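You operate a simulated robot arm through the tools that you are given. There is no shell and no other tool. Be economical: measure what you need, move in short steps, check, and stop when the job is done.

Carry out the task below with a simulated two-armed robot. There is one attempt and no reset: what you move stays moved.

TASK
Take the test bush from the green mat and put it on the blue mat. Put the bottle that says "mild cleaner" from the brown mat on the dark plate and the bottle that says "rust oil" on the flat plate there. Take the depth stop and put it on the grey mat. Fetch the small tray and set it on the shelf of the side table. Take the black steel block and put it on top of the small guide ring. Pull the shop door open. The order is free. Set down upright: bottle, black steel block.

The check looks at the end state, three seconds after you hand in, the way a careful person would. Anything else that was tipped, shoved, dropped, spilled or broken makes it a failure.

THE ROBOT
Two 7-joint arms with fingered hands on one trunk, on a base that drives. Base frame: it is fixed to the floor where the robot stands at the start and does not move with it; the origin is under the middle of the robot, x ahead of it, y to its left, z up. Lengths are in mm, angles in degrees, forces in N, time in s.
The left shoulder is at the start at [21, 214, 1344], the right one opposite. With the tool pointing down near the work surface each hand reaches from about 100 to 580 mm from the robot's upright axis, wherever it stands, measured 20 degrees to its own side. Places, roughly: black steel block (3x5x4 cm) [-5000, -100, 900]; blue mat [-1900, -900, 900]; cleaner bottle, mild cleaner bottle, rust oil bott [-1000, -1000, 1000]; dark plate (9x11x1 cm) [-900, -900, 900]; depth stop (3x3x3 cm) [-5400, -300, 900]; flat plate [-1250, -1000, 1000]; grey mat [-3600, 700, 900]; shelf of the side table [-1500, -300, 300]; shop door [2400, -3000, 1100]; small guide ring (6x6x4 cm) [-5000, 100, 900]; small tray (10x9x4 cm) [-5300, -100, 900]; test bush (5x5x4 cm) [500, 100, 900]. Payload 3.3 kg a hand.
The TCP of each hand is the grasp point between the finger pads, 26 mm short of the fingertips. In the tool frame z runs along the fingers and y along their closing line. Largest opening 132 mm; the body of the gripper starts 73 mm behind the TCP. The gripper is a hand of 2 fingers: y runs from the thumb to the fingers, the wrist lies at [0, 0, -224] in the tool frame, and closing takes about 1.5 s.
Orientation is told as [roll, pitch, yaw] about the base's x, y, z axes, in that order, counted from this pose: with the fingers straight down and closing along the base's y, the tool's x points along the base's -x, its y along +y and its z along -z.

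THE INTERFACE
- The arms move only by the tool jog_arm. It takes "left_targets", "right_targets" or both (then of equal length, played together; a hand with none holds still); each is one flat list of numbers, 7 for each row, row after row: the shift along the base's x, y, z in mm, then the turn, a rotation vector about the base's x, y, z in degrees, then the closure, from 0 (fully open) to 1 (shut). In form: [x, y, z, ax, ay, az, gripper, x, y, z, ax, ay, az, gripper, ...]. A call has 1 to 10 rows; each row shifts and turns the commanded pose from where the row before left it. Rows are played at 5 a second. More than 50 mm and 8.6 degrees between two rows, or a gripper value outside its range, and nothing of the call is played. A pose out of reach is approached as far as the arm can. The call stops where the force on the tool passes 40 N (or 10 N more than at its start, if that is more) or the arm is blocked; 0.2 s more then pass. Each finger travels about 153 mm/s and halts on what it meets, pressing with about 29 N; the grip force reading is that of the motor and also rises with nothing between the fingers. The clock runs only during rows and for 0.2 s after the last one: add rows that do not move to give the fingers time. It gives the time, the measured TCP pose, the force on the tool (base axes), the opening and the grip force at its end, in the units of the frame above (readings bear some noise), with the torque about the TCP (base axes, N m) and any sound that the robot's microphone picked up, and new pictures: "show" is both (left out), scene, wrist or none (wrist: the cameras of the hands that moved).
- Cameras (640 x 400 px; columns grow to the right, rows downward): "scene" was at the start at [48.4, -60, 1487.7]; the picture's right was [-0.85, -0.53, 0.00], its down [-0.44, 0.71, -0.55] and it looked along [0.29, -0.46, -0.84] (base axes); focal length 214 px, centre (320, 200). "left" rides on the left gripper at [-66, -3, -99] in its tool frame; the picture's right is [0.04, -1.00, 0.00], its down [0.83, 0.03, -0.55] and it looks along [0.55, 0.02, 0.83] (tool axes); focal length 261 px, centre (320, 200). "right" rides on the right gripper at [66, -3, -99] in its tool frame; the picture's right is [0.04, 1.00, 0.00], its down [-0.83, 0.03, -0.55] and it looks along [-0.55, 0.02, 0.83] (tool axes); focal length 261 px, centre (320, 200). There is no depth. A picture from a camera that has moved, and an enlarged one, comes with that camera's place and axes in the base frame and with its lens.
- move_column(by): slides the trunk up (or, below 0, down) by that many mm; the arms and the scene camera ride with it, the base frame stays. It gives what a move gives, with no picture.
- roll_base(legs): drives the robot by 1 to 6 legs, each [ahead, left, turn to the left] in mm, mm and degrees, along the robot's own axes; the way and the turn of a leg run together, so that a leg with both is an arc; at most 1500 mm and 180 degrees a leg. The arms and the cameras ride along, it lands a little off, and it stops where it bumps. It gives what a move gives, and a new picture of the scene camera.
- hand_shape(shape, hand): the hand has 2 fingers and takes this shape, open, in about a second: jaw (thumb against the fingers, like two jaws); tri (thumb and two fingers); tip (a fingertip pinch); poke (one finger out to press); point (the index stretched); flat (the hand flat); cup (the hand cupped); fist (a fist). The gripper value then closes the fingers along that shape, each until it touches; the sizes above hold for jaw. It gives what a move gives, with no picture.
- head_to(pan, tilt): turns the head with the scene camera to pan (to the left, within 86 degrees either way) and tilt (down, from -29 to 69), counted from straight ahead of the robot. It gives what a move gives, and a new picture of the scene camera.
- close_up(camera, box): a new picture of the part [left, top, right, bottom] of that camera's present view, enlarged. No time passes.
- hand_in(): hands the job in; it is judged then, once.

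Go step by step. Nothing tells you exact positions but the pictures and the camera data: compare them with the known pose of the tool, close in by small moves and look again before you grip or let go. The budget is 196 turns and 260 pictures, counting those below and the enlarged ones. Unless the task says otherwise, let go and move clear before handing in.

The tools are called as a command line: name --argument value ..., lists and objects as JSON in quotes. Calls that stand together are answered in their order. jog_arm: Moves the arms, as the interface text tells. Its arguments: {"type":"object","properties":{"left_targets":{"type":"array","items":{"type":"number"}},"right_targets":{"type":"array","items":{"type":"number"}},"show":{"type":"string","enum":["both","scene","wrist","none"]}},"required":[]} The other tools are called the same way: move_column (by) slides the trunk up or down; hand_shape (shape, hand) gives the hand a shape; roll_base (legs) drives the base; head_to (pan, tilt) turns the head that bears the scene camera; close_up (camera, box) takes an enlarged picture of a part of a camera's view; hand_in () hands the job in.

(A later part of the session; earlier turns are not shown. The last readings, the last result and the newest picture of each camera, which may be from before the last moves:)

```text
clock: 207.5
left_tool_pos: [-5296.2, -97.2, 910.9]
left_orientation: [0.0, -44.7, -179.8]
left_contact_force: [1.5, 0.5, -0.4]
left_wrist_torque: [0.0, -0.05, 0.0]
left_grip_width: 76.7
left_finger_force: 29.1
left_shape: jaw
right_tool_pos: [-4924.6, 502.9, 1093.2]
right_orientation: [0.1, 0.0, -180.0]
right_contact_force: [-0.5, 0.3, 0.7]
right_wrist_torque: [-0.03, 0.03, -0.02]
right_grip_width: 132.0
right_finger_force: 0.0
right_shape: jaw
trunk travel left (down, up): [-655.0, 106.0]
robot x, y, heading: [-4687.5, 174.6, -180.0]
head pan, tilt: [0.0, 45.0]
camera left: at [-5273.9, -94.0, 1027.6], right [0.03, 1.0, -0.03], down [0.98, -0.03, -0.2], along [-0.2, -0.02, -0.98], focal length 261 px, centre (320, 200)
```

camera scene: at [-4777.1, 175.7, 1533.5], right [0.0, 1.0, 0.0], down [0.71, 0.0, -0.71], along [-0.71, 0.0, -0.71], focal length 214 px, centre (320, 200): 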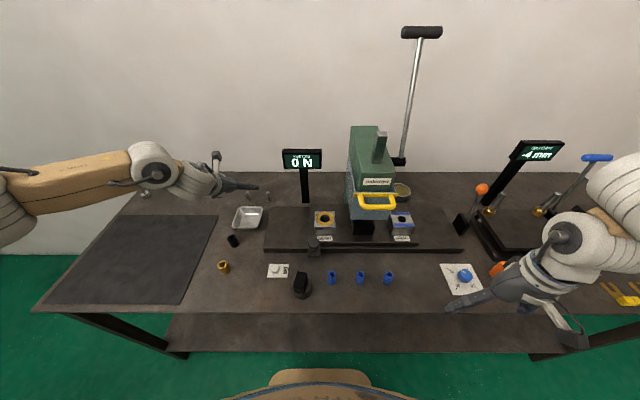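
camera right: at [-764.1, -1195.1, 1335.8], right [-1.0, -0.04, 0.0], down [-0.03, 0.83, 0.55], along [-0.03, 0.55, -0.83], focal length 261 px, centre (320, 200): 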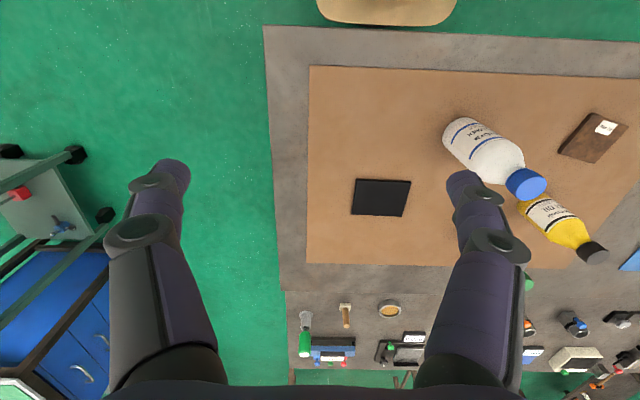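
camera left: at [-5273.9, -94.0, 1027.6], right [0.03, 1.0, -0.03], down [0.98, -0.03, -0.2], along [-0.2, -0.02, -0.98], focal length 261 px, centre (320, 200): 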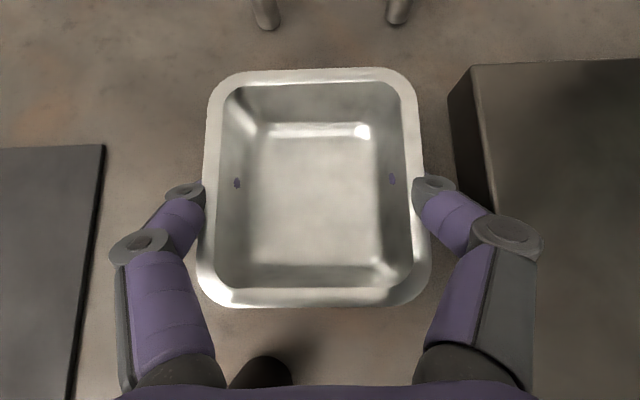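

Gripped at about 77 mm. I lift gently and look.

jog_arm --left_targets '[0, 0, 8, 0, 0, 0, 1, 0, 0, 12, 0, 0, 0, 1, 0, 0, 25, 0, 0, 0, 1, 0, 0, 0, 0, 0, 0, 1]' --show "wrist"

close_up --camera "scene" --box '[190, 160, 310, 260]'

```text
clock: 208.5
left_tool_pos: [-5296.4, -97.2, 957.9]
left_orientation: [0.0, -45.0, -180.0]
left_contact_force: [0.8, -0.3, -0.8]
left_wrist_torque: [-0.01, -0.04, -0.04]
left_grip_width: 76.7
left_finger_force: 29.1
left_shape: jaw
right_tool_pos: [-4924.7, 502.6, 1093.9]
right_orientation: [0.2, 0.1, -179.8]
right_contact_force: [0.2, -0.1, -0.1]
right_wrist_torque: [0.01, 0.0, -0.02]
right_grip_width: 131.8
right_finger_force: 0.1
right_shape: jaw
trunk travel left (down, up): [-655.0, 106.0]
robot x, y, heading: [-4684.5, 178.5, -179.6]
head pan, tilt: [0.0, 45.0]
camera left: at [-5273.8, -93.6, 1072.7], right [0.03, 1.0, -0.03], down [0.98, -0.03, -0.2], along [-0.2, -0.02, -0.98], focal length 261 px, centre (320, 200)
```

left: 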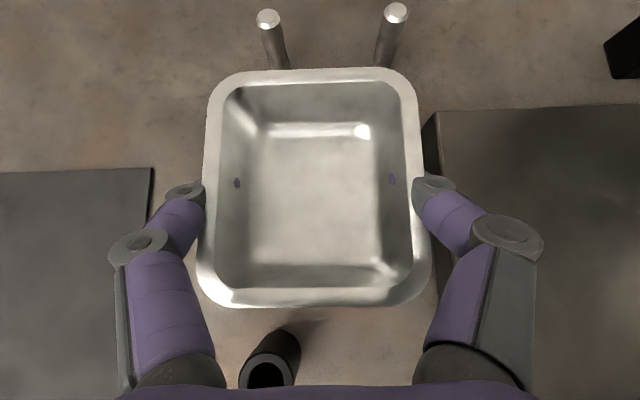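

```text
4.00 times, centred on (250, 210) of scene
camera zoom: at [-4778.3, 175.7, 1533.4], right [0.0, 1.0, 0.0], down [0.71, 0.0, -0.71], along [-0.71, 0.0, -0.71], focal length 858 px, centre (600, 160)
```

zoom: 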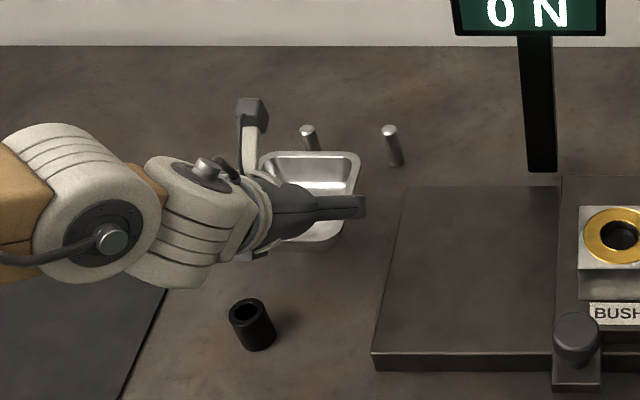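

Tray is level and held. I raise it and draw it back toward the robot, keeping the tilt.

jog_arm --left_targets '[0, 0, 45, 0, 0, 0, 1, 0, 0, 45, 0, 0, 0, 1, 15, 0, 40, 0, 0, 0, 1, 40, 0, 20, 0, 0, 0, 1, 45, 0, 0, 0, 0, 0, 1, 45, 0, 0, 0, 0, 0, 1, 40, 0, 0, 0, 0, 0, 1]' --show "none"

head_to --pan 0 --tilt 25

roll_base --legs '[[-240, 0, 0], [0, 0, 90]]'

```text
clock: 210.1
left_tool_pos: [-5109.8, -96.2, 1105.8]
left_orientation: [0.0, -45.1, -179.9]
left_contact_force: [0.6, 0.6, -1.6]
left_wrist_torque: [0.02, 0.0, 0.01]
left_grip_width: 76.4
left_finger_force: 29.1
left_shape: jaw
right_tool_pos: [-4923.5, 503.1, 1093.8]
right_orientation: [0.2, 0.1, -180.0]
right_contact_force: [-1.0, 0.7, 0.2]
right_wrist_torque: [-0.01, -0.01, 0.0]
right_grip_width: 131.8
right_finger_force: 0.1
right_shape: jaw
trunk travel left (down, up): [-655.0, 106.0]
robot x, y, heading: [-4689.1, 176.3, -180.0]
head pan, tilt: [0.0, 45.0]
```

```text
clock: 210.9
left_tool_pos: [-5110.5, -97.4, 1104.7]
left_orientation: [0.0, -45.1, -179.9]
left_contact_force: [-0.5, -0.8, -1.4]
left_wrist_torque: [0.05, -0.01, 0.01]
left_grip_width: 76.5
left_finger_force: 28.8
left_shape: jaw
right_tool_pos: [-4925.0, 503.4, 1093.3]
right_orientation: [0.2, 0.0, -179.9]
right_contact_force: [-0.8, 0.0, 0.1]
right_wrist_torque: [0.0, 0.04, -0.01]
right_grip_width: 131.9
right_finger_force: 0.1
right_shape: jaw
trunk travel left (down, up): [-655.0, 106.0]
robot x, y, heading: [-4682.6, 177.5, -179.7]
head pan, tilt: [0.0, 25.0]
camera scene: at [-4788.6, 175.7, 1563.9], right [0.0, 1.0, 0.0], down [0.42, 0.0, -0.91], along [-0.91, 0.0, -0.42], focal length 214 px, centre (320, 200)
```

scene: 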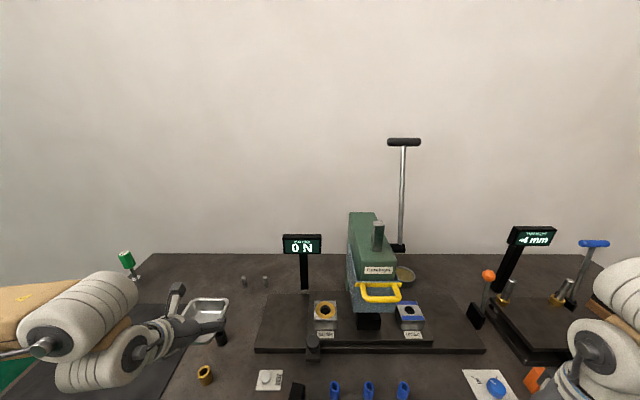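

```text
clock: 216.6
left_tool_pos: [-4173.9, -247.1, 1104.9]
left_orientation: [0.0, -45.0, -89.6]
left_contact_force: [0.0, 0.1, -1.4]
left_wrist_torque: [0.03, -0.03, 0.02]
left_grip_width: 76.3
left_finger_force: 28.2
left_shape: jaw
right_tool_pos: [-4773.9, -63.8, 1093.6]
right_orientation: [0.2, 0.1, -89.5]
right_contact_force: [0.6, -0.7, -0.1]
right_wrist_torque: [-0.01, -0.03, 0.0]
right_grip_width: 131.6
right_finger_force: 0.0
right_shape: jaw
trunk travel left (down, up): [-655.0, 106.0]
robot x, y, heading: [-4444.6, 176.7, -89.5]
head pan, tilt: [0.0, 25.0]
camera scene: at [-4447.5, 73.2, 1564.0], right [-1.0, -0.01, 0.0], down [0.0, 0.42, -0.91], along [0.01, -0.91, -0.42], focal length 214 px, centre (320, 200)
```

scene: 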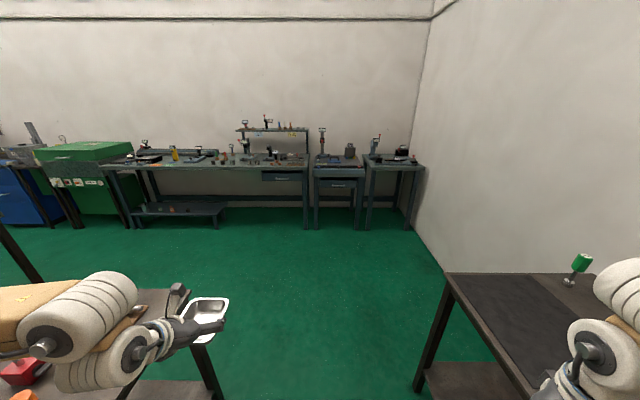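

Now to the side table. I drive south down the aisle, then east, keeping clear of the tables.

roll_base --legs '[[0, -50, 0], [1150, 0, 0], [0, 0, 90], [1500, 0, 0]]'

head_to --pan 20 --tilt 25

```text
clock: 233.7
left_tool_pos: [-2564.8, -742.8, 1105.7]
left_orientation: [-0.2, -44.9, -2.2]
left_contact_force: [-0.6, -0.1, -2.4]
left_wrist_torque: [-0.04, 0.05, 0.0]
left_grip_width: 76.0
left_finger_force: 29.6
left_shape: jaw
right_tool_pos: [-2774.0, -1333.8, 1093.5]
right_orientation: [0.2, 0.1, -2.0]
right_contact_force: [1.1, -0.6, 0.3]
right_wrist_torque: [0.0, 0.02, 0.02]
right_grip_width: 131.8
right_finger_force: 0.0
right_shape: jaw
trunk travel left (down, up): [-655.0, 106.0]
robot x, y, heading: [-2997.9, -1000.1, -2.0]
head pan, tilt: [0.0, 25.0]
camera scene: at [-2896.4, -1002.3, 1564.0], right [-0.04, -1.0, 0.0], down [-0.42, 0.01, -0.91], along [0.91, -0.03, -0.42], focal length 214 px, centre (320, 200)
```

scene: 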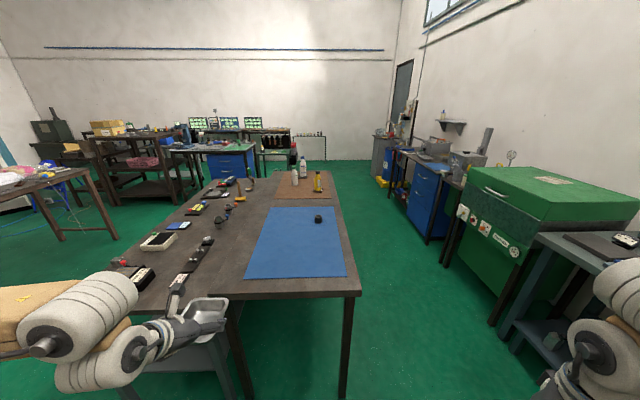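

```text
clock: 234.5
left_tool_pos: [-2565.0, -742.5, 1104.7]
left_orientation: [0.0, -44.9, -1.9]
left_contact_force: [-0.2, 0.1, -1.4]
left_wrist_torque: [0.0, 0.03, 0.01]
left_grip_width: 76.2
left_finger_force: 29.4
left_shape: jaw
right_tool_pos: [-2775.2, -1335.1, 1092.8]
right_orientation: [0.2, 0.1, -2.0]
right_contact_force: [-0.1, 0.1, -0.7]
right_wrist_torque: [0.01, 0.01, -0.02]
right_grip_width: 132.1
right_finger_force: 0.1
right_shape: jaw
trunk travel left (down, up): [-655.0, 106.0]
robot x, y, heading: [-2999.0, -1000.2, -2.3]
head pan, tilt: [20.0, 25.0]
camera scene: at [-2901.2, -970.7, 1564.0], right [0.31, -0.95, 0.0], down [-0.4, -0.13, -0.91], along [0.86, 0.28, -0.42], focal length 214 px, centre (320, 200)
```

scene: 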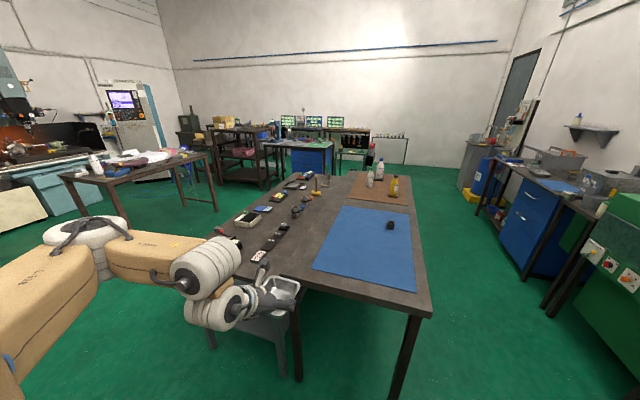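

The side table adjoins on the north. I move a bit ahead and roll left to see it from the north-west.

roll_base --legs '[[120, 0, 2], [0, 1250, 0]]'

head_to --pan -30 --tilt 25

```text
clock: 241.6
left_tool_pos: [-2475.1, 515.6, 1106.0]
left_orientation: [0.2, -44.8, 1.3]
left_contact_force: [0.3, 0.3, -2.2]
left_wrist_torque: [-0.01, 0.04, 0.01]
left_grip_width: 76.1
left_finger_force: 28.4
left_shape: jaw
right_tool_pos: [-2649.5, -87.9, 1093.2]
right_orientation: [0.3, 0.1, 1.2]
right_contact_force: [-1.1, 0.1, 0.8]
right_wrist_torque: [0.0, 0.01, 0.02]
right_grip_width: 131.7
right_finger_force: 0.0
right_shape: jaw
trunk travel left (down, up): [-655.0, 106.0]
robot x, y, heading: [-2896.4, 234.3, 1.5]
head pan, tilt: [20.0, 25.0]
camera scene: at [-2797.1, 267.5, 1564.0], right [0.36, -0.93, 0.0], down [-0.39, -0.15, -0.91], along [0.84, 0.33, -0.42], focal length 214 px, centre (320, 200)
```

scene: 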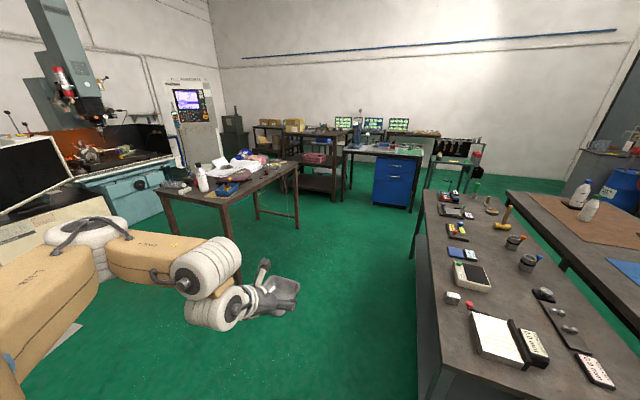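

```text
clock: 242.8
left_tool_pos: [-2474.7, 514.2, 1105.2]
left_orientation: [0.0, -44.9, 1.2]
left_contact_force: [0.2, 0.6, -1.7]
left_wrist_torque: [0.0, 0.01, -0.01]
left_grip_width: 75.8
left_finger_force: 28.3
left_shape: jaw
right_tool_pos: [-2649.3, -88.5, 1093.9]
right_orientation: [0.2, 0.1, 1.2]
right_contact_force: [0.6, -0.2, -0.3]
right_wrist_torque: [0.02, -0.01, 0.0]
right_grip_width: 131.9
right_finger_force: 0.0
right_shape: jaw
trunk travel left (down, up): [-655.0, 106.0]
robot x, y, heading: [-2891.9, 234.2, 0.9]
head pan, tilt: [-30.0, 25.0]
camera scene: at [-2802.2, 189.5, 1564.0], right [-0.48, -0.88, 0.0], down [-0.37, 0.2, -0.91], along [0.79, -0.44, -0.42], focal length 214 px, centre (320, 200)
```

scene: 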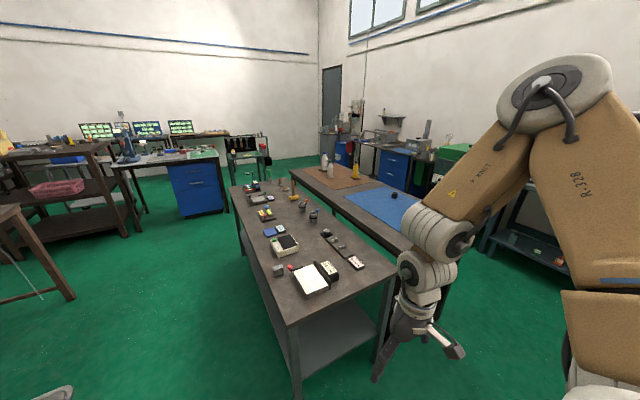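

Side table: top z≈885, x about -2330…-925, north edge y≈40; its shelf is open from the north. I drive to its north side and face south.

head_to --pan 0 --tilt 40

roll_base --legs '[[0, 420, 0], [790, 0, 0], [0, 0, -91]]'

```text
clock: 243.8
left_tool_pos: [-2473.9, 514.9, 1104.9]
left_orientation: [0.0, -44.9, 1.0]
left_contact_force: [-0.5, 0.1, -0.8]
left_wrist_torque: [-0.02, 0.01, 0.0]
left_grip_width: 76.2
left_finger_force: 29.1
left_shape: jaw
right_tool_pos: [-2648.8, -88.4, 1092.6]
right_orientation: [0.2, 0.1, 1.2]
right_contact_force: [-0.4, 0.2, 0.8]
right_wrist_torque: [0.0, -0.02, 0.0]
right_grip_width: 131.6
right_finger_force: 0.0
right_shape: jaw
trunk travel left (down, up): [-655.0, 106.0]
robot x, y, heading: [-2897.1, 233.4, 1.2]
head pan, tilt: [0.0, 40.0]
camera scene: at [-2798.0, 235.5, 1540.7], right [0.02, -1.0, 0.0], down [-0.64, -0.01, -0.77], along [0.77, 0.02, -0.64], focal length 214 px, centre (320, 200)
```

scene: 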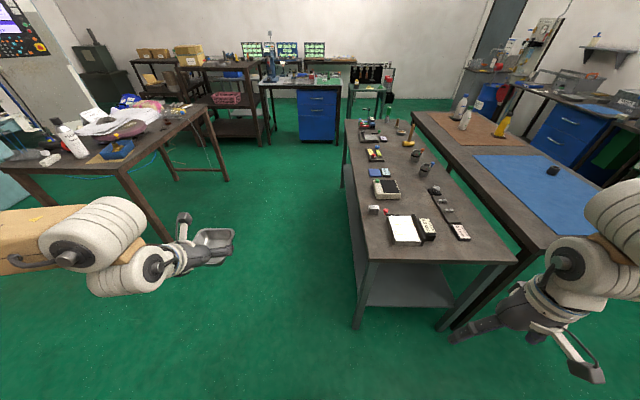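

```text
clock: 254.1
left_tool_pos: [-1848.9, 239.0, 1105.5]
left_orientation: [0.0, -44.9, -91.2]
left_contact_force: [0.1, -0.1, -0.9]
left_wrist_torque: [-0.01, 0.01, 0.01]
left_grip_width: 75.8
left_finger_force: 28.8
left_shape: jaw
right_tool_pos: [-2443.9, 439.9, 1093.1]
right_orientation: [0.1, 0.1, -91.3]
right_contact_force: [-0.1, 0.8, 0.4]
right_wrist_torque: [0.0, 0.02, 0.05]
right_grip_width: 131.8
right_finger_force: 0.1
right_shape: jaw
trunk travel left (down, up): [-655.0, 106.0]
robot x, y, heading: [-2113.7, 672.0, -91.2]
head pan, tilt: [0.0, 40.0]
camera scene: at [-2113.1, 574.3, 1540.7], right [-1.0, 0.02, 0.0], down [0.01, 0.64, -0.77], along [-0.02, -0.77, -0.64], focal length 214 px, centre (320, 200)
```

scene: 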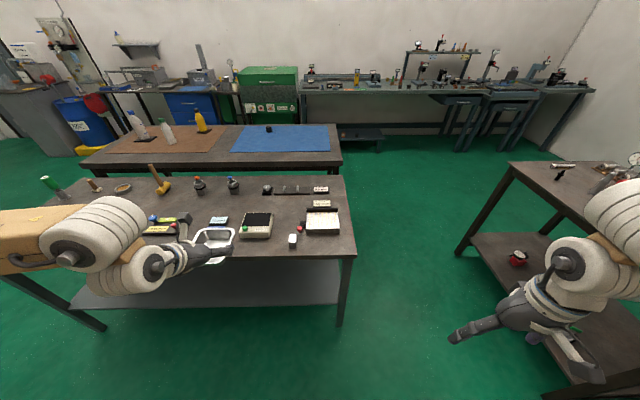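

The shelf's front edge is near y≈18 and table top around z 790. The tray is in front of the table; I lower the trunk 640 mm.

move_column --by -640

head_to --pan 0 --tilt 30

```text
refused: -640 is not a number from -400 to 400
```

```text
clock: 254.8
left_tool_pos: [-1850.0, 238.6, 1105.6]
left_orientation: [0.0, -44.9, -91.3]
left_contact_force: [0.0, 0.3, -1.6]
left_wrist_torque: [0.01, 0.0, 0.02]
left_grip_width: 75.8
left_finger_force: 28.7
left_shape: jaw
right_tool_pos: [-2444.1, 439.4, 1093.7]
right_orientation: [0.1, 0.2, -91.4]
right_contact_force: [0.5, 0.2, -0.7]
right_wrist_torque: [-0.01, -0.05, -0.04]
right_grip_width: 132.0
right_finger_force: 0.1
right_shape: jaw
trunk travel left (down, up): [-655.0, 106.0]
robot x, y, heading: [-2108.7, 670.6, -91.1]
head pan, tilt: [0.0, 30.0]
camera scene: at [-2113.2, 568.9, 1556.0], right [-1.0, 0.02, 0.0], down [0.01, 0.5, -0.87], along [-0.02, -0.87, -0.5], focal length 214 px, centre (320, 200)
```

scene: 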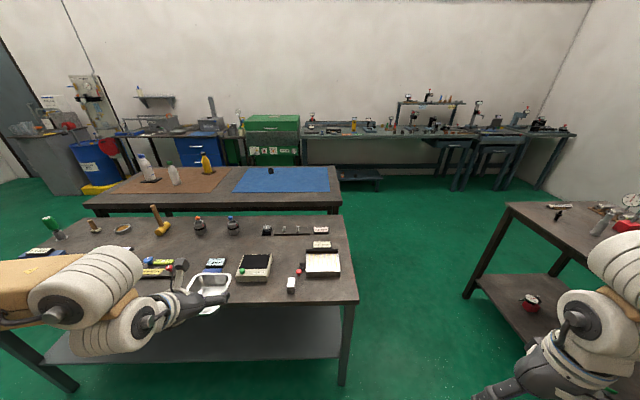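

I lower in two steps.

move_column --by -320

move_column --by -320

head_to --pan 0 --tilt 40

```text
clock: 258.0
left_tool_pos: [-1849.4, 240.4, 785.5]
left_orientation: [0.0, -44.9, -91.3]
left_contact_force: [-0.2, 0.3, -1.8]
left_wrist_torque: [0.03, -0.01, 0.0]
left_grip_width: 75.6
left_finger_force: 29.4
left_shape: jaw
right_tool_pos: [-2445.0, 445.6, 756.0]
right_orientation: [0.2, 4.5, -91.3]
right_contact_force: [0.2, 1.1, -1.0]
right_wrist_torque: [-0.02, 0.0, 0.01]
right_grip_width: 131.9
right_finger_force: 0.2
right_shape: jaw
trunk travel left (down, up): [-335.0, 426.0]
robot x, y, heading: [-2110.1, 672.5, -91.1]
head pan, tilt: [0.0, 30.0]
```

```text
clock: 261.2
left_tool_pos: [-1848.3, 263.9, 385.2]
left_orientation: [-0.1, -31.7, -91.3]
left_contact_force: [-0.3, 0.7, -2.0]
left_wrist_torque: [0.0, 0.01, 0.01]
left_grip_width: 75.9
left_finger_force: 28.8
left_shape: jaw
right_tool_pos: [-2443.4, 484.8, 384.0]
right_orientation: [0.4, 23.2, -91.4]
right_contact_force: [0.1, 0.7, 0.0]
right_wrist_torque: [0.03, -0.02, -0.02]
right_grip_width: 132.0
right_finger_force: 0.1
right_shape: jaw
trunk travel left (down, up): [-15.0, 746.0]
robot x, y, heading: [-2112.0, 667.6, -91.3]
head pan, tilt: [0.0, 30.0]
```

```text
clock: 261.9
left_tool_pos: [-1849.5, 263.3, 384.1]
left_orientation: [0.1, -31.7, -91.3]
left_contact_force: [0.5, 0.9, -2.2]
left_wrist_torque: [0.02, 0.02, 0.03]
left_grip_width: 75.8
left_finger_force: 29.4
left_shape: jaw
right_tool_pos: [-2444.0, 484.7, 382.6]
right_orientation: [0.4, 23.2, -91.3]
right_contact_force: [0.4, 0.9, 0.8]
right_wrist_torque: [-0.01, -0.03, 0.02]
right_grip_width: 131.9
right_finger_force: 0.0
right_shape: jaw
trunk travel left (down, up): [-15.0, 746.0]
robot x, y, heading: [-2114.6, 670.9, -91.2]
head pan, tilt: [0.0, 40.0]
camera scene: at [-2116.0, 447.4, 887.5], right [-1.0, 0.02, 0.0], down [0.01, 0.64, -0.77], along [-0.02, -0.77, -0.64], focal length 214 px, centre (320, 200)
```

scene: 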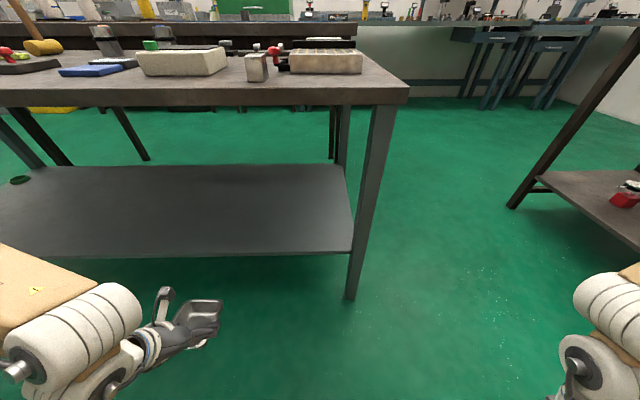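

The trunk leans forward when low, so the tray pitched by 13°; I re-level it by restoring the 45° tilt and look.

jog_arm --left_targets '[0, 0, 5, -6.6, 0, 0, 1, 0, 0, 5, -6.7, 0, 0, 1, 0, 0, 0, 0, 0, 0, 1]'

```text
clock: 262.7
left_tool_pos: [-1849.9, 259.8, 381.9]
left_orientation: [0.0, -36.9, -91.4]
left_contact_force: [0.5, -0.8, -1.6]
left_wrist_torque: [0.01, 0.03, -0.01]
left_grip_width: 75.5
left_finger_force: 28.7
left_shape: jaw
left hand out of reach, approached as far as the arm can: row 1, 2
right_tool_pos: [-2443.7, 484.0, 383.4]
right_orientation: [0.3, 23.2, -91.3]
right_contact_force: [0.3, 1.1, -0.2]
right_wrist_torque: [0.01, -0.03, 0.03]
right_grip_width: 131.8
right_finger_force: 0.1
right_shape: jaw
trunk travel left (down, up): [-15.0, 746.0]
robot x, y, heading: [-2108.0, 665.8, -91.4]
head pan, tilt: [0.0, 40.0]
camera scene: at [-2116.0, 447.4, 887.4], right [-1.0, 0.02, 0.0], down [0.01, 0.64, -0.77], along [-0.02, -0.77, -0.64], focal length 214 px, centre (320, 200)
camera left: at [-1853.3, 266.7, 499.6], right [-1.0, 0.06, -0.02], down [0.06, 1.0, -0.06], along [0.02, -0.06, -1.0], focal length 261 px, centre (320, 200)
```

scene: 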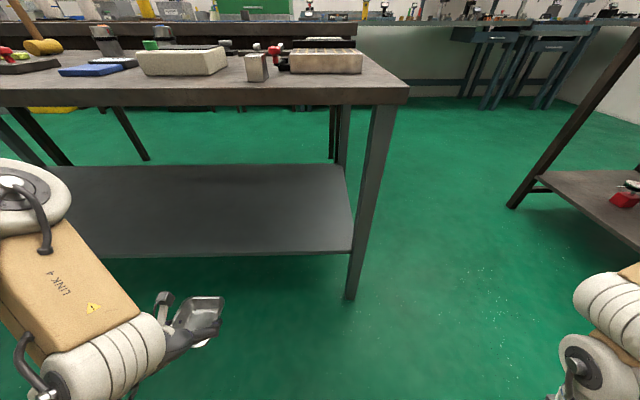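
left: 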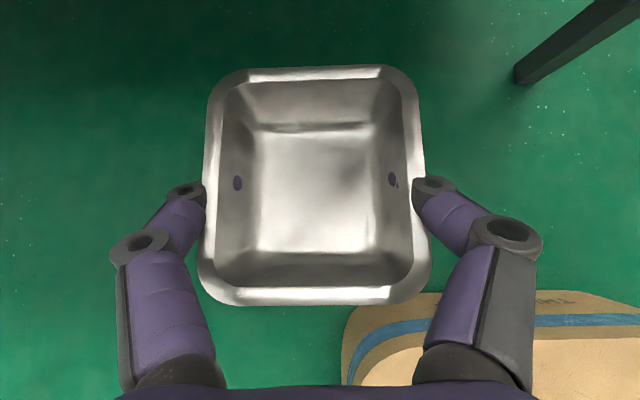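

The arm is too folded; I extend it forward 90 mm, then finish the tilt.

jog_arm --left_targets '[0, -45, 5, 0, 0, 0, 1, 0, -45, 5, 0, 0, 0, 1, 0, 0, 0, -4, 0, 0, 1, 0, 0, 0, -4.1, 0, 0, 1, 0, 0, 0, 0, 0, 0, 1]'

```text
clock: 263.9
left_tool_pos: [-1848.6, 169.9, 391.7]
left_orientation: [0.2, -44.8, -91.4]
left_contact_force: [-0.7, -0.4, -1.6]
left_wrist_torque: [0.03, 0.04, 0.0]
left_grip_width: 75.4
left_finger_force: 28.9
left_shape: jaw
right_tool_pos: [-2443.8, 484.6, 382.8]
right_orientation: [0.3, 23.2, -91.4]
right_contact_force: [0.5, 0.1, 0.0]
right_wrist_torque: [-0.05, -0.02, -0.02]
right_grip_width: 132.0
right_finger_force: 0.0
right_shape: jaw
trunk travel left (down, up): [-15.0, 746.0]
robot x, y, heading: [-2109.7, 671.4, -91.5]
head pan, tilt: [0.0, 40.0]
camera scene: at [-2115.9, 447.4, 887.4], right [-1.0, 0.02, 0.0], down [0.01, 0.64, -0.77], along [-0.02, -0.77, -0.64], focal length 214 px, centre (320, 200)
camera left: at [-1852.6, 193.2, 507.7], right [-1.0, 0.05, -0.03], down [0.06, 0.98, -0.2], along [0.02, -0.2, -0.98], focal length 261 px, centre (320, 200)
```

scene: 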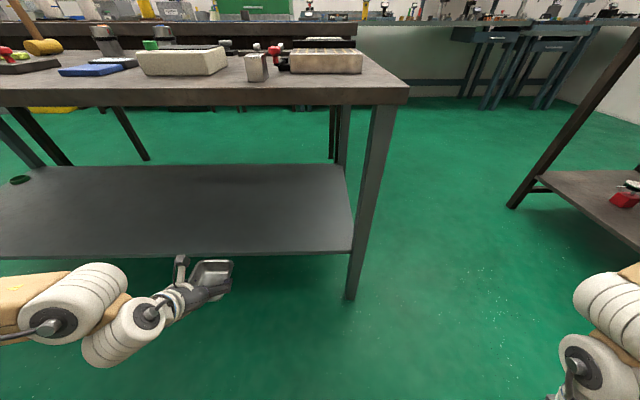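
left: 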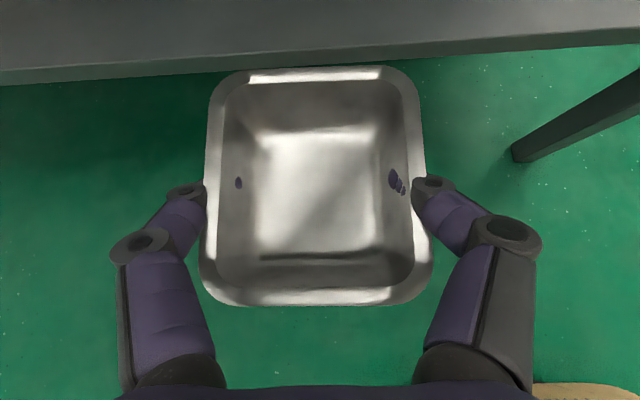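

Level again and 60 mm above the shelf plane; shelf edge at y≈17. I drive 235 mm ahead so the tray goes over the shelf.

roll_base --legs '[[235, 0, 0]]'

jog_arm --left_targets '[0, 0, -5, 0, 0, 0, 1, 0, 0, -10, 0, 0, 0, 1]' --show "wrist"

```text
clock: 265.6
left_tool_pos: [-1856.2, -65.9, 392.0]
left_orientation: [0.2, -44.9, -91.6]
left_contact_force: [-0.4, -1.0, -1.7]
left_wrist_torque: [0.03, 0.02, -0.04]
left_grip_width: 75.9
left_finger_force: 29.2
left_shape: jaw
right_tool_pos: [-2449.9, 249.4, 382.0]
right_orientation: [0.3, 23.2, -91.4]
right_contact_force: [-0.1, 0.3, 0.7]
right_wrist_torque: [-0.02, 0.01, 0.0]
right_grip_width: 132.0
right_finger_force: 0.0
right_shape: jaw
trunk travel left (down, up): [-15.0, 746.0]
robot x, y, heading: [-2118.6, 432.7, -91.4]
head pan, tilt: [0.0, 40.0]
camera scene: at [-2122.1, 211.7, 887.4], right [-1.0, 0.03, 0.0], down [0.02, 0.64, -0.77], along [-0.02, -0.77, -0.64], focal length 214 px, centre (320, 200)
```

scene: 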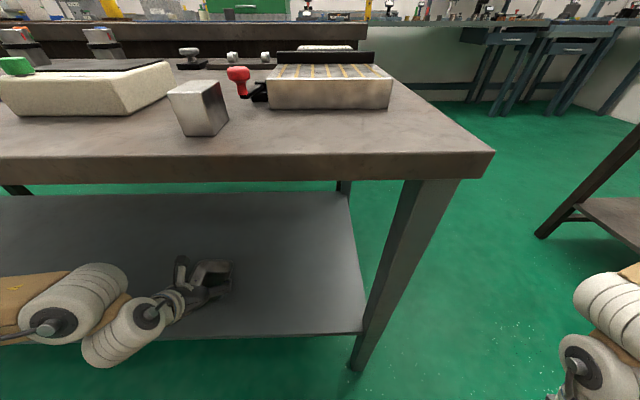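

```text
clock: 266.2
left_tool_pos: [-1854.7, -65.6, 375.9]
left_orientation: [0.3, -44.8, -91.7]
left_contact_force: [-0.8, -0.2, -2.2]
left_wrist_torque: [0.03, -0.03, -0.01]
left_grip_width: 75.8
left_finger_force: 29.0
left_shape: jaw
right_tool_pos: [-2448.8, 249.1, 383.3]
right_orientation: [0.3, 23.2, -91.4]
right_contact_force: [0.0, 0.1, 0.9]
right_wrist_torque: [-0.01, -0.01, 0.01]
right_grip_width: 131.8
right_finger_force: 0.0
right_shape: jaw
trunk travel left (down, up): [-15.0, 746.0]
robot x, y, heading: [-2117.1, 433.9, -91.3]
head pan, tilt: [0.0, 40.0]
camera left: at [-1859.9, -43.4, 492.4], right [-1.0, 0.05, -0.03], down [0.06, 0.98, -0.2], along [0.02, -0.2, -0.98], focal length 261 px, centre (320, 200)
```

left: 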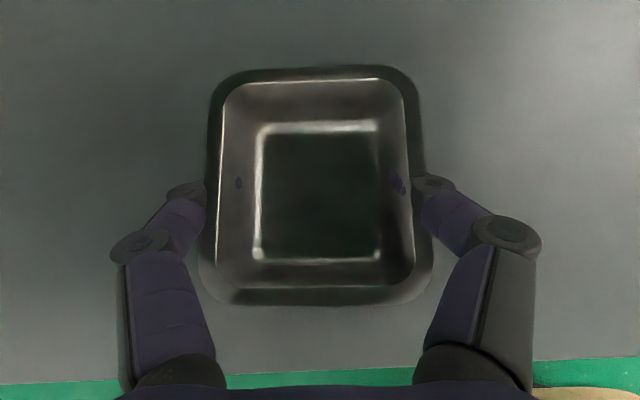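

The tray is fully over the shelf. I lower to contact.

jog_arm --left_targets '[0, 0, -15, 0, 0, 0, 1, 0, 0, -12, 0, 0, 0, 1, 0, 0, -4, 0, 0, 0, 1, 0, 0, -3, 0, 0, 0, 1, 0, 0, -3, 0, 0, 0, 1, 0, 0, 0, 0, 0, 0, 1]' --show "none"

```text
clock: 267.6
left_tool_pos: [-1856.8, -67.1, 343.9]
left_orientation: [0.1, -45.2, -91.6]
left_contact_force: [-1.3, -0.6, 27.0]
left_wrist_torque: [-0.31, -0.07, -0.01]
left_grip_width: 72.0
left_finger_force: 28.8
left_shape: jaw
right_tool_pos: [-2450.5, 249.4, 383.1]
right_orientation: [0.3, 23.1, -91.3]
right_contact_force: [0.4, -0.3, 0.2]
right_wrist_torque: [-0.01, -0.02, -0.01]
right_grip_width: 131.9
right_finger_force: 0.1
right_shape: jaw
trunk travel left (down, up): [-15.0, 746.0]
robot x, y, heading: [-2117.7, 435.4, -91.7]
head pan, tilt: [0.0, 40.0]
```

Contact (27 N). I ease up 4 mm, then open slowly.

jog_arm --left_targets '[0, 0, 4, 0, 0, 0, 1, 0, 0, 0, 0, 0, 0, 0.4, 0, 0, 0, 0, 0, 0, 0.3, 0, 0, 0, 0, 0, 0, 0.2, 0, 0, 0, 0, 0, 0, 0.1, 0, 0, 0, 0, 0, 0, 0.05, 0, 0, 0, 0, 0, 0, 0.05]' --show "wrist"

```text
clock: 269.2
left_tool_pos: [-1855.7, -66.6, 345.2]
left_orientation: [0.3, -44.8, -91.5]
left_contact_force: [-0.1, 0.4, 0.7]
left_wrist_torque: [-0.04, 0.0, 0.0]
left_grip_width: 125.0
left_finger_force: 0.2
left_shape: jaw
right_tool_pos: [-2449.8, 249.4, 383.3]
right_orientation: [0.3, 23.2, -91.4]
right_contact_force: [0.0, -0.7, -0.1]
right_wrist_torque: [-0.01, 0.02, 0.01]
right_grip_width: 132.3
right_finger_force: 0.0
right_shape: jaw
trunk travel left (down, up): [-15.0, 746.0]
robot x, y, heading: [-2115.4, 436.8, -91.5]
head pan, tilt: [0.0, 40.0]
camera left: at [-1859.2, -42.9, 460.5], right [-1.0, 0.05, -0.03], down [0.06, 0.98, -0.2], along [0.02, -0.2, -0.98], focal length 261 px, centre (320, 200)
```

left: 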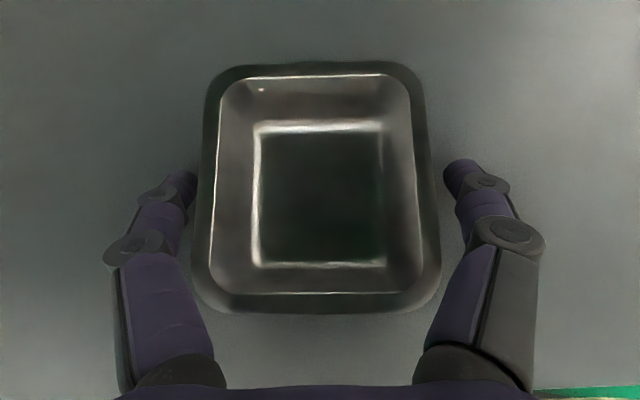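

The tray rests on the shelf. I open fully, rise and back the base out.

jog_arm --left_targets '[0, 0, 0, 0, 0, 0, 0, 0, 0, 0, 0, 0, 0, 0, 0, 0, 15, 0, 0, 0, 0, 0, 0, 25, 0, 0, 0, 0, 0, 0, 30, 0, 0, 0, 0]' --show "wrist"

roll_base --legs '[[-300, 0, 0]]'

```text
clock: 270.4
left_tool_pos: [-1857.2, -66.4, 414.1]
left_orientation: [0.1, -44.8, -91.6]
left_contact_force: [0.0, 0.7, -0.2]
left_wrist_torque: [0.0, 0.05, -0.03]
left_grip_width: 131.7
left_finger_force: 0.0
left_shape: jaw
right_tool_pos: [-2450.8, 248.3, 383.4]
right_orientation: [0.3, 23.3, -91.4]
right_contact_force: [-0.8, 0.6, 0.1]
right_wrist_torque: [-0.01, -0.01, 0.0]
right_grip_width: 131.7
right_finger_force: 0.1
right_shape: jaw
trunk travel left (down, up): [-15.0, 746.0]
robot x, y, heading: [-2117.3, 431.7, -91.3]
head pan, tilt: [0.0, 40.0]
camera left: at [-1859.6, -43.1, 530.2], right [-1.0, 0.05, -0.03], down [0.06, 0.98, -0.2], along [0.02, -0.2, -0.98], focal length 261 px, centre (320, 200)
```

left: 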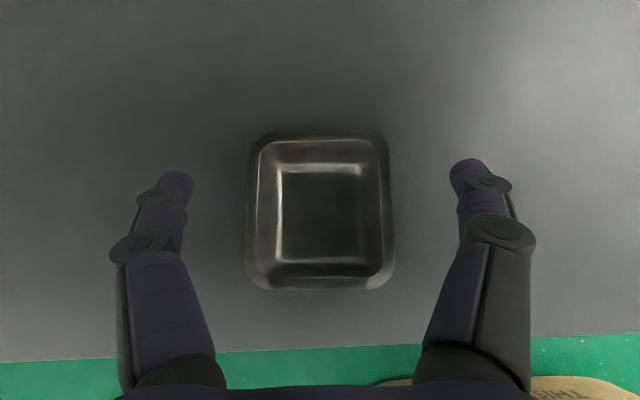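

```text
clock: 272.5
left_tool_pos: [-1847.8, 235.1, 413.3]
left_orientation: [0.2, -44.8, -91.7]
left_contact_force: [-0.9, 0.4, -0.7]
left_wrist_torque: [-0.01, 0.0, 0.02]
left_grip_width: 131.6
left_finger_force: 0.1
left_shape: jaw
right_tool_pos: [-2441.4, 551.2, 383.8]
right_orientation: [0.2, 23.2, -91.5]
right_contact_force: [-0.6, -0.8, 0.6]
right_wrist_torque: [0.03, 0.01, -0.01]
right_grip_width: 131.8
right_finger_force: 0.0
right_shape: jaw
trunk travel left (down, up): [-15.0, 746.0]
robot x, y, heading: [-2106.6, 736.0, -91.3]
head pan, tilt: [0.0, 40.0]
camera scene: at [-2114.7, 514.4, 887.4], right [-1.0, 0.03, 0.0], down [0.02, 0.64, -0.77], along [-0.02, -0.77, -0.64], focal length 214 px, centre (320, 200)
```

scene: 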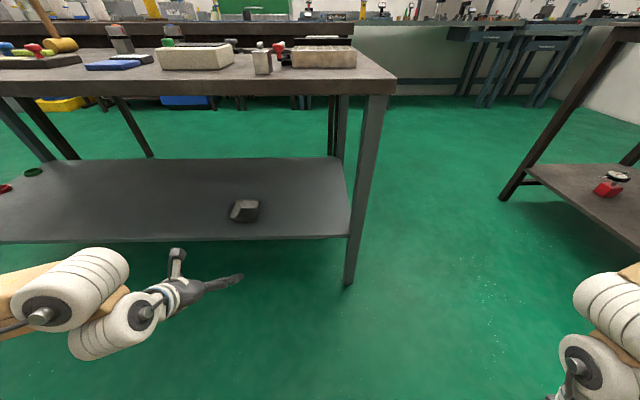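

The tray sits well on the shelf. Last job: the door. I raise the trunk again, untilt the hand and turn east.

move_column --by 320

move_column --by 290

jog_arm --left_targets '[0, 0, 0, 8, 0, 0, 0, 0, 0, 0, 8, 0, 0, 0, 0, 0, 0, 8, 0, 0, 0, 0, 0, 0, 8, 0, 0, 0]' --show "none"

head_to --pan 0 --tilt 20

roll_base --legs '[[0, 0, 91.3], [1500, 0, 0]]'

```text
clock: 275.7
left_tool_pos: [-1849.5, 235.7, 733.3]
left_orientation: [0.3, -44.9, -91.6]
left_contact_force: [-1.0, 0.6, -0.7]
left_wrist_torque: [0.02, 0.02, 0.02]
left_grip_width: 132.0
left_finger_force: 0.0
left_shape: jaw
right_tool_pos: [-2442.6, 551.8, 702.5]
right_orientation: [0.2, 23.2, -91.5]
right_contact_force: [-0.5, 0.0, -0.6]
right_wrist_torque: [-0.01, 0.01, 0.0]
right_grip_width: 131.8
right_finger_force: 0.1
right_shape: jaw
trunk travel left (down, up): [-335.0, 426.0]
robot x, y, heading: [-2109.5, 736.1, -91.5]
head pan, tilt: [0.0, 40.0]
```

```text
clock: 278.6
left_tool_pos: [-1849.5, 235.0, 1023.4]
left_orientation: [0.2, -44.9, -91.7]
left_contact_force: [0.0, 0.0, 0.3]
left_wrist_torque: [0.02, -0.01, -0.01]
left_grip_width: 132.0
left_finger_force: 0.1
left_shape: jaw
right_tool_pos: [-2441.9, 551.1, 993.2]
right_orientation: [0.3, 23.1, -91.5]
right_contact_force: [0.3, 0.3, 1.3]
right_wrist_torque: [0.03, -0.02, 0.03]
right_grip_width: 132.2
right_finger_force: 0.2
right_shape: jaw
trunk travel left (down, up): [-625.0, 136.0]
robot x, y, heading: [-2110.1, 733.5, -91.7]
head pan, tilt: [0.0, 40.0]
```

```text
clock: 279.6
left_tool_pos: [-1849.3, 235.0, 1023.9]
left_orientation: [-0.7, -12.7, -91.2]
left_contact_force: [-0.4, 0.6, 0.0]
left_wrist_torque: [0.03, 0.0, -0.05]
left_grip_width: 132.2
left_finger_force: 0.0
left_shape: jaw
right_tool_pos: [-2443.3, 552.7, 992.6]
right_orientation: [0.3, 23.2, -91.5]
right_contact_force: [1.2, -1.0, 0.3]
right_wrist_torque: [-0.02, 0.01, 0.06]
right_grip_width: 131.9
right_finger_force: 0.1
right_shape: jaw
trunk travel left (down, up): [-625.0, 136.0]
robot x, y, heading: [-2108.4, 737.7, -91.6]
head pan, tilt: [0.0, 40.0]
```

```text
clock: 280.4
left_tool_pos: [-1848.7, 234.6, 1024.5]
left_orientation: [-0.8, -12.9, -91.4]
left_contact_force: [0.4, 0.4, 0.0]
left_wrist_torque: [-0.01, -0.01, 0.03]
left_grip_width: 132.2
left_finger_force: 0.1
left_shape: jaw
right_tool_pos: [-2441.9, 552.3, 993.1]
right_orientation: [0.2, 23.2, -91.5]
right_contact_force: [0.7, 0.8, 0.2]
right_wrist_torque: [0.0, 0.02, -0.01]
right_grip_width: 131.9
right_finger_force: 0.0
right_shape: jaw
trunk travel left (down, up): [-625.0, 136.0]
robot x, y, heading: [-2111.5, 732.9, -91.4]
head pan, tilt: [0.0, 20.0]
camera scene: at [-2111.7, 632.6, 1542.0], right [-1.0, 0.03, 0.0], down [0.01, 0.34, -0.94], along [-0.03, -0.94, -0.34], focal length 214 px, centre (320, 200)
```

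scene: 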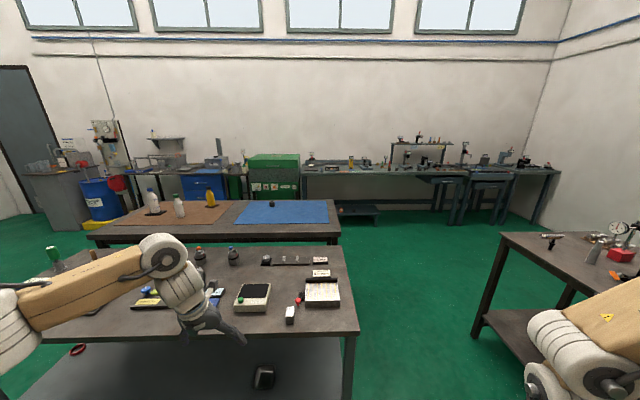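

```text
clock: 291.5
left_tool_pos: [-128.2, 923.7, 1023.2]
left_orientation: [-0.7, -12.9, -1.8]
left_contact_force: [-0.1, -0.7, 0.0]
left_wrist_torque: [0.02, -0.01, 0.0]
left_grip_width: 131.8
left_finger_force: 0.1
left_shape: jaw
right_tool_pos: [-452.0, 335.1, 993.0]
right_orientation: [0.4, 23.2, -1.9]
right_contact_force: [-0.4, 0.0, 0.3]
right_wrist_torque: [-0.01, 0.0, -0.03]
right_grip_width: 132.2
right_finger_force: 0.1
right_shape: jaw
trunk travel left (down, up): [-625.0, 136.0]
robot x, y, heading: [-635.4, 669.8, -2.2]
head pan, tilt: [0.0, 20.0]
camera scene: at [-528.3, 664.7, 1542.1], right [-0.04, -1.0, 0.0], down [-0.34, 0.01, -0.94], along [0.94, -0.03, -0.34], focal length 214 px, centre (320, 200)
```

scene: 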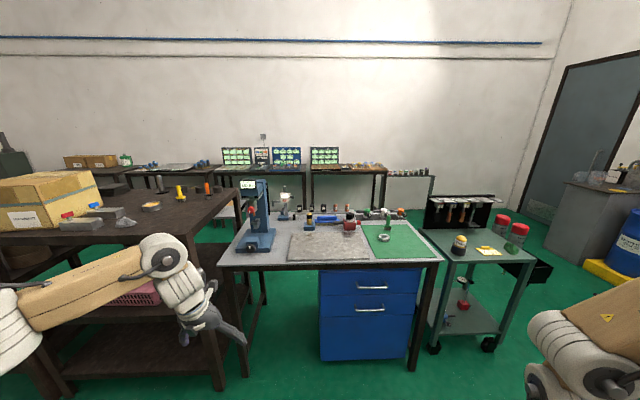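

The door is in the south wall around x 1970–2880. I turn south, shift to the clear lane x≈-170 and drive down.

roll_base --legs '[[0, 0, -88], [0, 455, 0], [1500, 0, 0]]'

```text
clock: 305.0
left_tool_pos: [49.9, -1327.8, 1024.6]
left_orientation: [-0.7, -12.9, -90.8]
left_contact_force: [-0.2, 0.7, 0.7]
left_wrist_torque: [-0.02, -0.04, -0.02]
left_grip_width: 131.8
left_finger_force: 0.0
left_shape: jaw
right_tool_pos: [-546.5, -1016.0, 992.6]
right_orientation: [0.3, 23.2, -91.1]
right_contact_force: [-0.4, -0.3, -0.5]
right_wrist_torque: [-0.03, 0.01, -0.03]
right_grip_width: 131.8
right_finger_force: 0.0
right_shape: jaw
trunk travel left (down, up): [-625.0, 136.0]
robot x, y, heading: [-215.7, -829.0, -91.3]
head pan, tilt: [0.0, 20.0]
camera scene: at [-216.4, -932.4, 1542.1], right [-1.0, 0.02, 0.0], down [0.01, 0.34, -0.94], along [-0.02, -0.94, -0.34], focal length 214 px, centre (320, 200)
```

scene: 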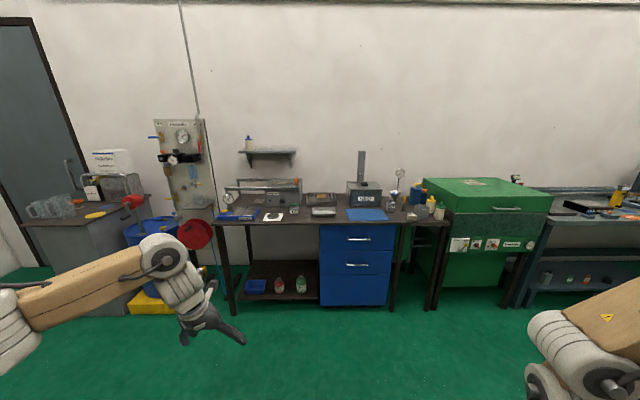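

The door handle shows at about [2060, -2950, 1108], on the door's right (west) side. I go on south, then turn east.

roll_base --legs '[[640, 0, 0], [0, 0, 91], [1500, 0, 0]]'

head_to --pan -40 --tilt 20

```text
clock: 319.6
left_tool_pos: [1793.9, -1151.1, 1024.4]
left_orientation: [-0.6, -12.9, 2.2]
left_contact_force: [-0.5, 0.0, -0.1]
left_wrist_torque: [-0.01, 0.02, 0.04]
left_grip_width: 132.0
left_finger_force: 0.0
left_shape: jaw
right_tool_pos: [1514.4, -1760.9, 993.2]
right_orientation: [0.3, 23.2, 2.0]
right_contact_force: [0.4, 0.6, -0.2]
right_wrist_torque: [0.03, 0.02, 0.02]
right_grip_width: 132.1
right_finger_force: 0.0
right_shape: jaw
trunk travel left (down, up): [-625.0, 136.0]
robot x, y, heading: [1308.7, -1441.1, 2.3]
head pan, tilt: [0.0, 20.0]
camera scene: at [1414.4, -1437.4, 1542.1], right [0.03, -1.0, 0.0], down [-0.34, -0.01, -0.94], along [0.94, 0.03, -0.34], focal length 214 px, centre (320, 200)
```

scene: 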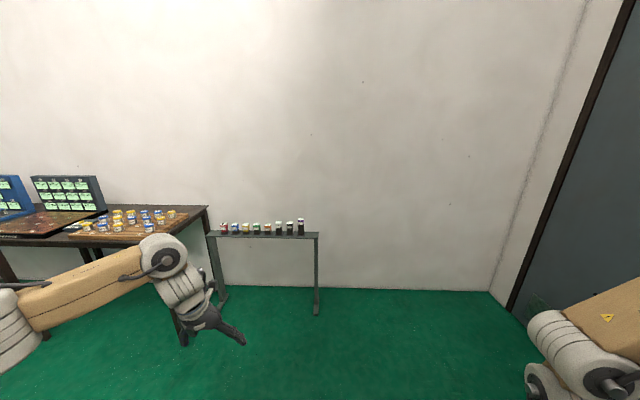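

```text
clock: 320.7
left_tool_pos: [1795.7, -1150.0, 1024.5]
left_orientation: [-0.7, -13.0, 2.2]
left_contact_force: [1.0, 0.7, 0.4]
left_wrist_torque: [0.03, 0.01, 0.0]
left_grip_width: 132.0
left_finger_force: 0.0
left_shape: jaw
right_tool_pos: [1515.1, -1761.4, 993.0]
right_orientation: [0.3, 23.2, 2.0]
right_contact_force: [-0.9, -0.7, 0.0]
right_wrist_torque: [0.01, 0.0, -0.01]
right_grip_width: 131.7
right_finger_force: 0.1
right_shape: jaw
trunk travel left (down, up): [-625.0, 136.0]
robot x, y, heading: [1307.6, -1436.3, 2.1]
head pan, tilt: [-40.0, 20.0]
camera scene: at [1394.4, -1497.9, 1542.1], right [-0.62, -0.79, 0.0], down [-0.27, 0.21, -0.94], along [0.74, -0.58, -0.34], focal length 214 px, centre (320, 200)
```

scene: 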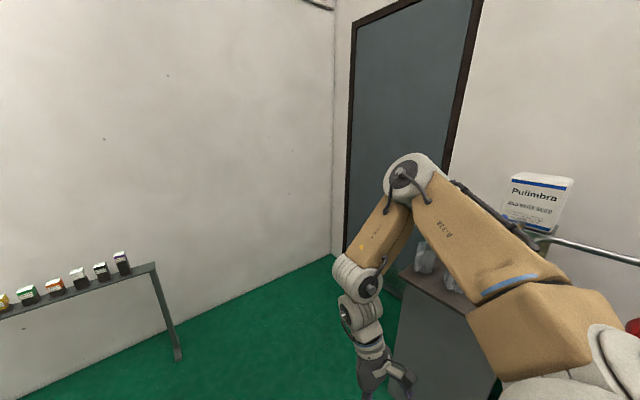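

I drive 750 mm further east and turn to face the door.

head_to --pan 0 --tilt 20

roll_base --legs '[[760, 0, 0], [0, 0, -92]]'

```text
clock: 321.8
left_tool_pos: [1793.6, -1151.8, 1023.9]
left_orientation: [-0.7, -12.8, 2.2]
left_contact_force: [-0.5, -0.1, -0.2]
left_wrist_torque: [0.02, -0.03, 0.02]
left_grip_width: 131.9
left_finger_force: 0.0
left_shape: jaw
right_tool_pos: [1514.7, -1761.4, 992.6]
right_orientation: [0.3, 23.2, 2.1]
right_contact_force: [0.0, 0.3, 0.4]
right_wrist_torque: [0.01, -0.02, -0.01]
right_grip_width: 132.0
right_finger_force: 0.1
right_shape: jaw
trunk travel left (down, up): [-625.0, 136.0]
robot x, y, heading: [1311.7, -1442.2, 2.1]
head pan, tilt: [0.0, 20.0]
camera scene: at [1414.1, -1437.5, 1542.1], right [0.03, -1.0, 0.0], down [-0.34, -0.01, -0.94], along [0.94, 0.03, -0.34], focal length 214 px, centre (320, 200)
```

scene: 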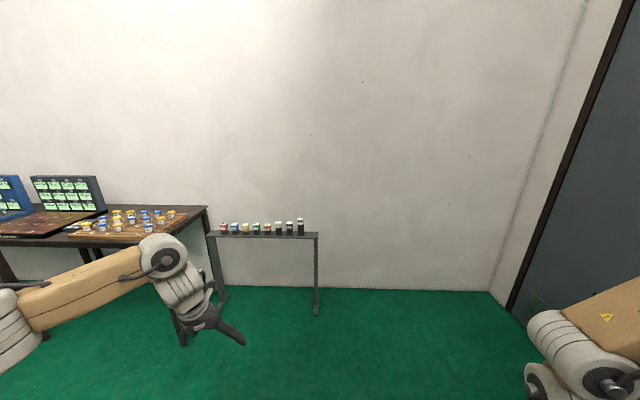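

```text
clock: 329.7
left_tool_pos: [2356.9, -1901.9, 1023.8]
left_orientation: [-0.8, -12.9, -88.0]
left_contact_force: [-0.7, 0.2, -1.4]
left_wrist_torque: [-0.02, 0.0, -0.05]
left_grip_width: 131.9
left_finger_force: 0.1
left_shape: jaw
right_tool_pos: [1747.5, -1619.2, 993.0]
right_orientation: [0.3, 23.2, -88.2]
right_contact_force: [-1.2, 0.4, 0.9]
right_wrist_torque: [0.02, -0.02, 0.03]
right_grip_width: 131.9
right_finger_force: 0.1
right_shape: jaw
trunk travel left (down, up): [-625.0, 136.0]
robot x, y, heading: [2068.2, -1414.6, -88.4]
head pan, tilt: [0.0, 20.0]
camera scene: at [2072.3, -1519.2, 1542.1], right [-1.0, -0.03, 0.0], down [-0.01, 0.34, -0.94], along [0.03, -0.94, -0.34], focal length 214 px, centre (320, 200)
```

scene: 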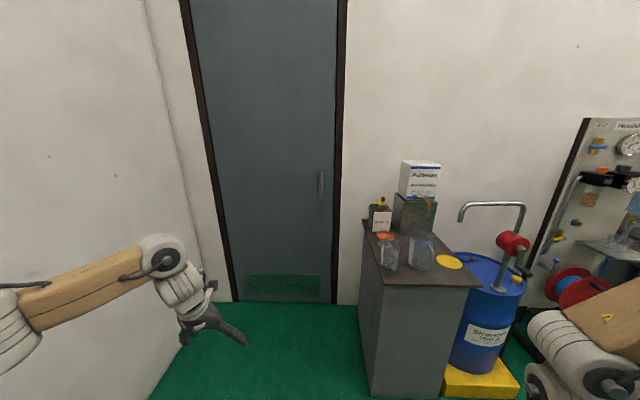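

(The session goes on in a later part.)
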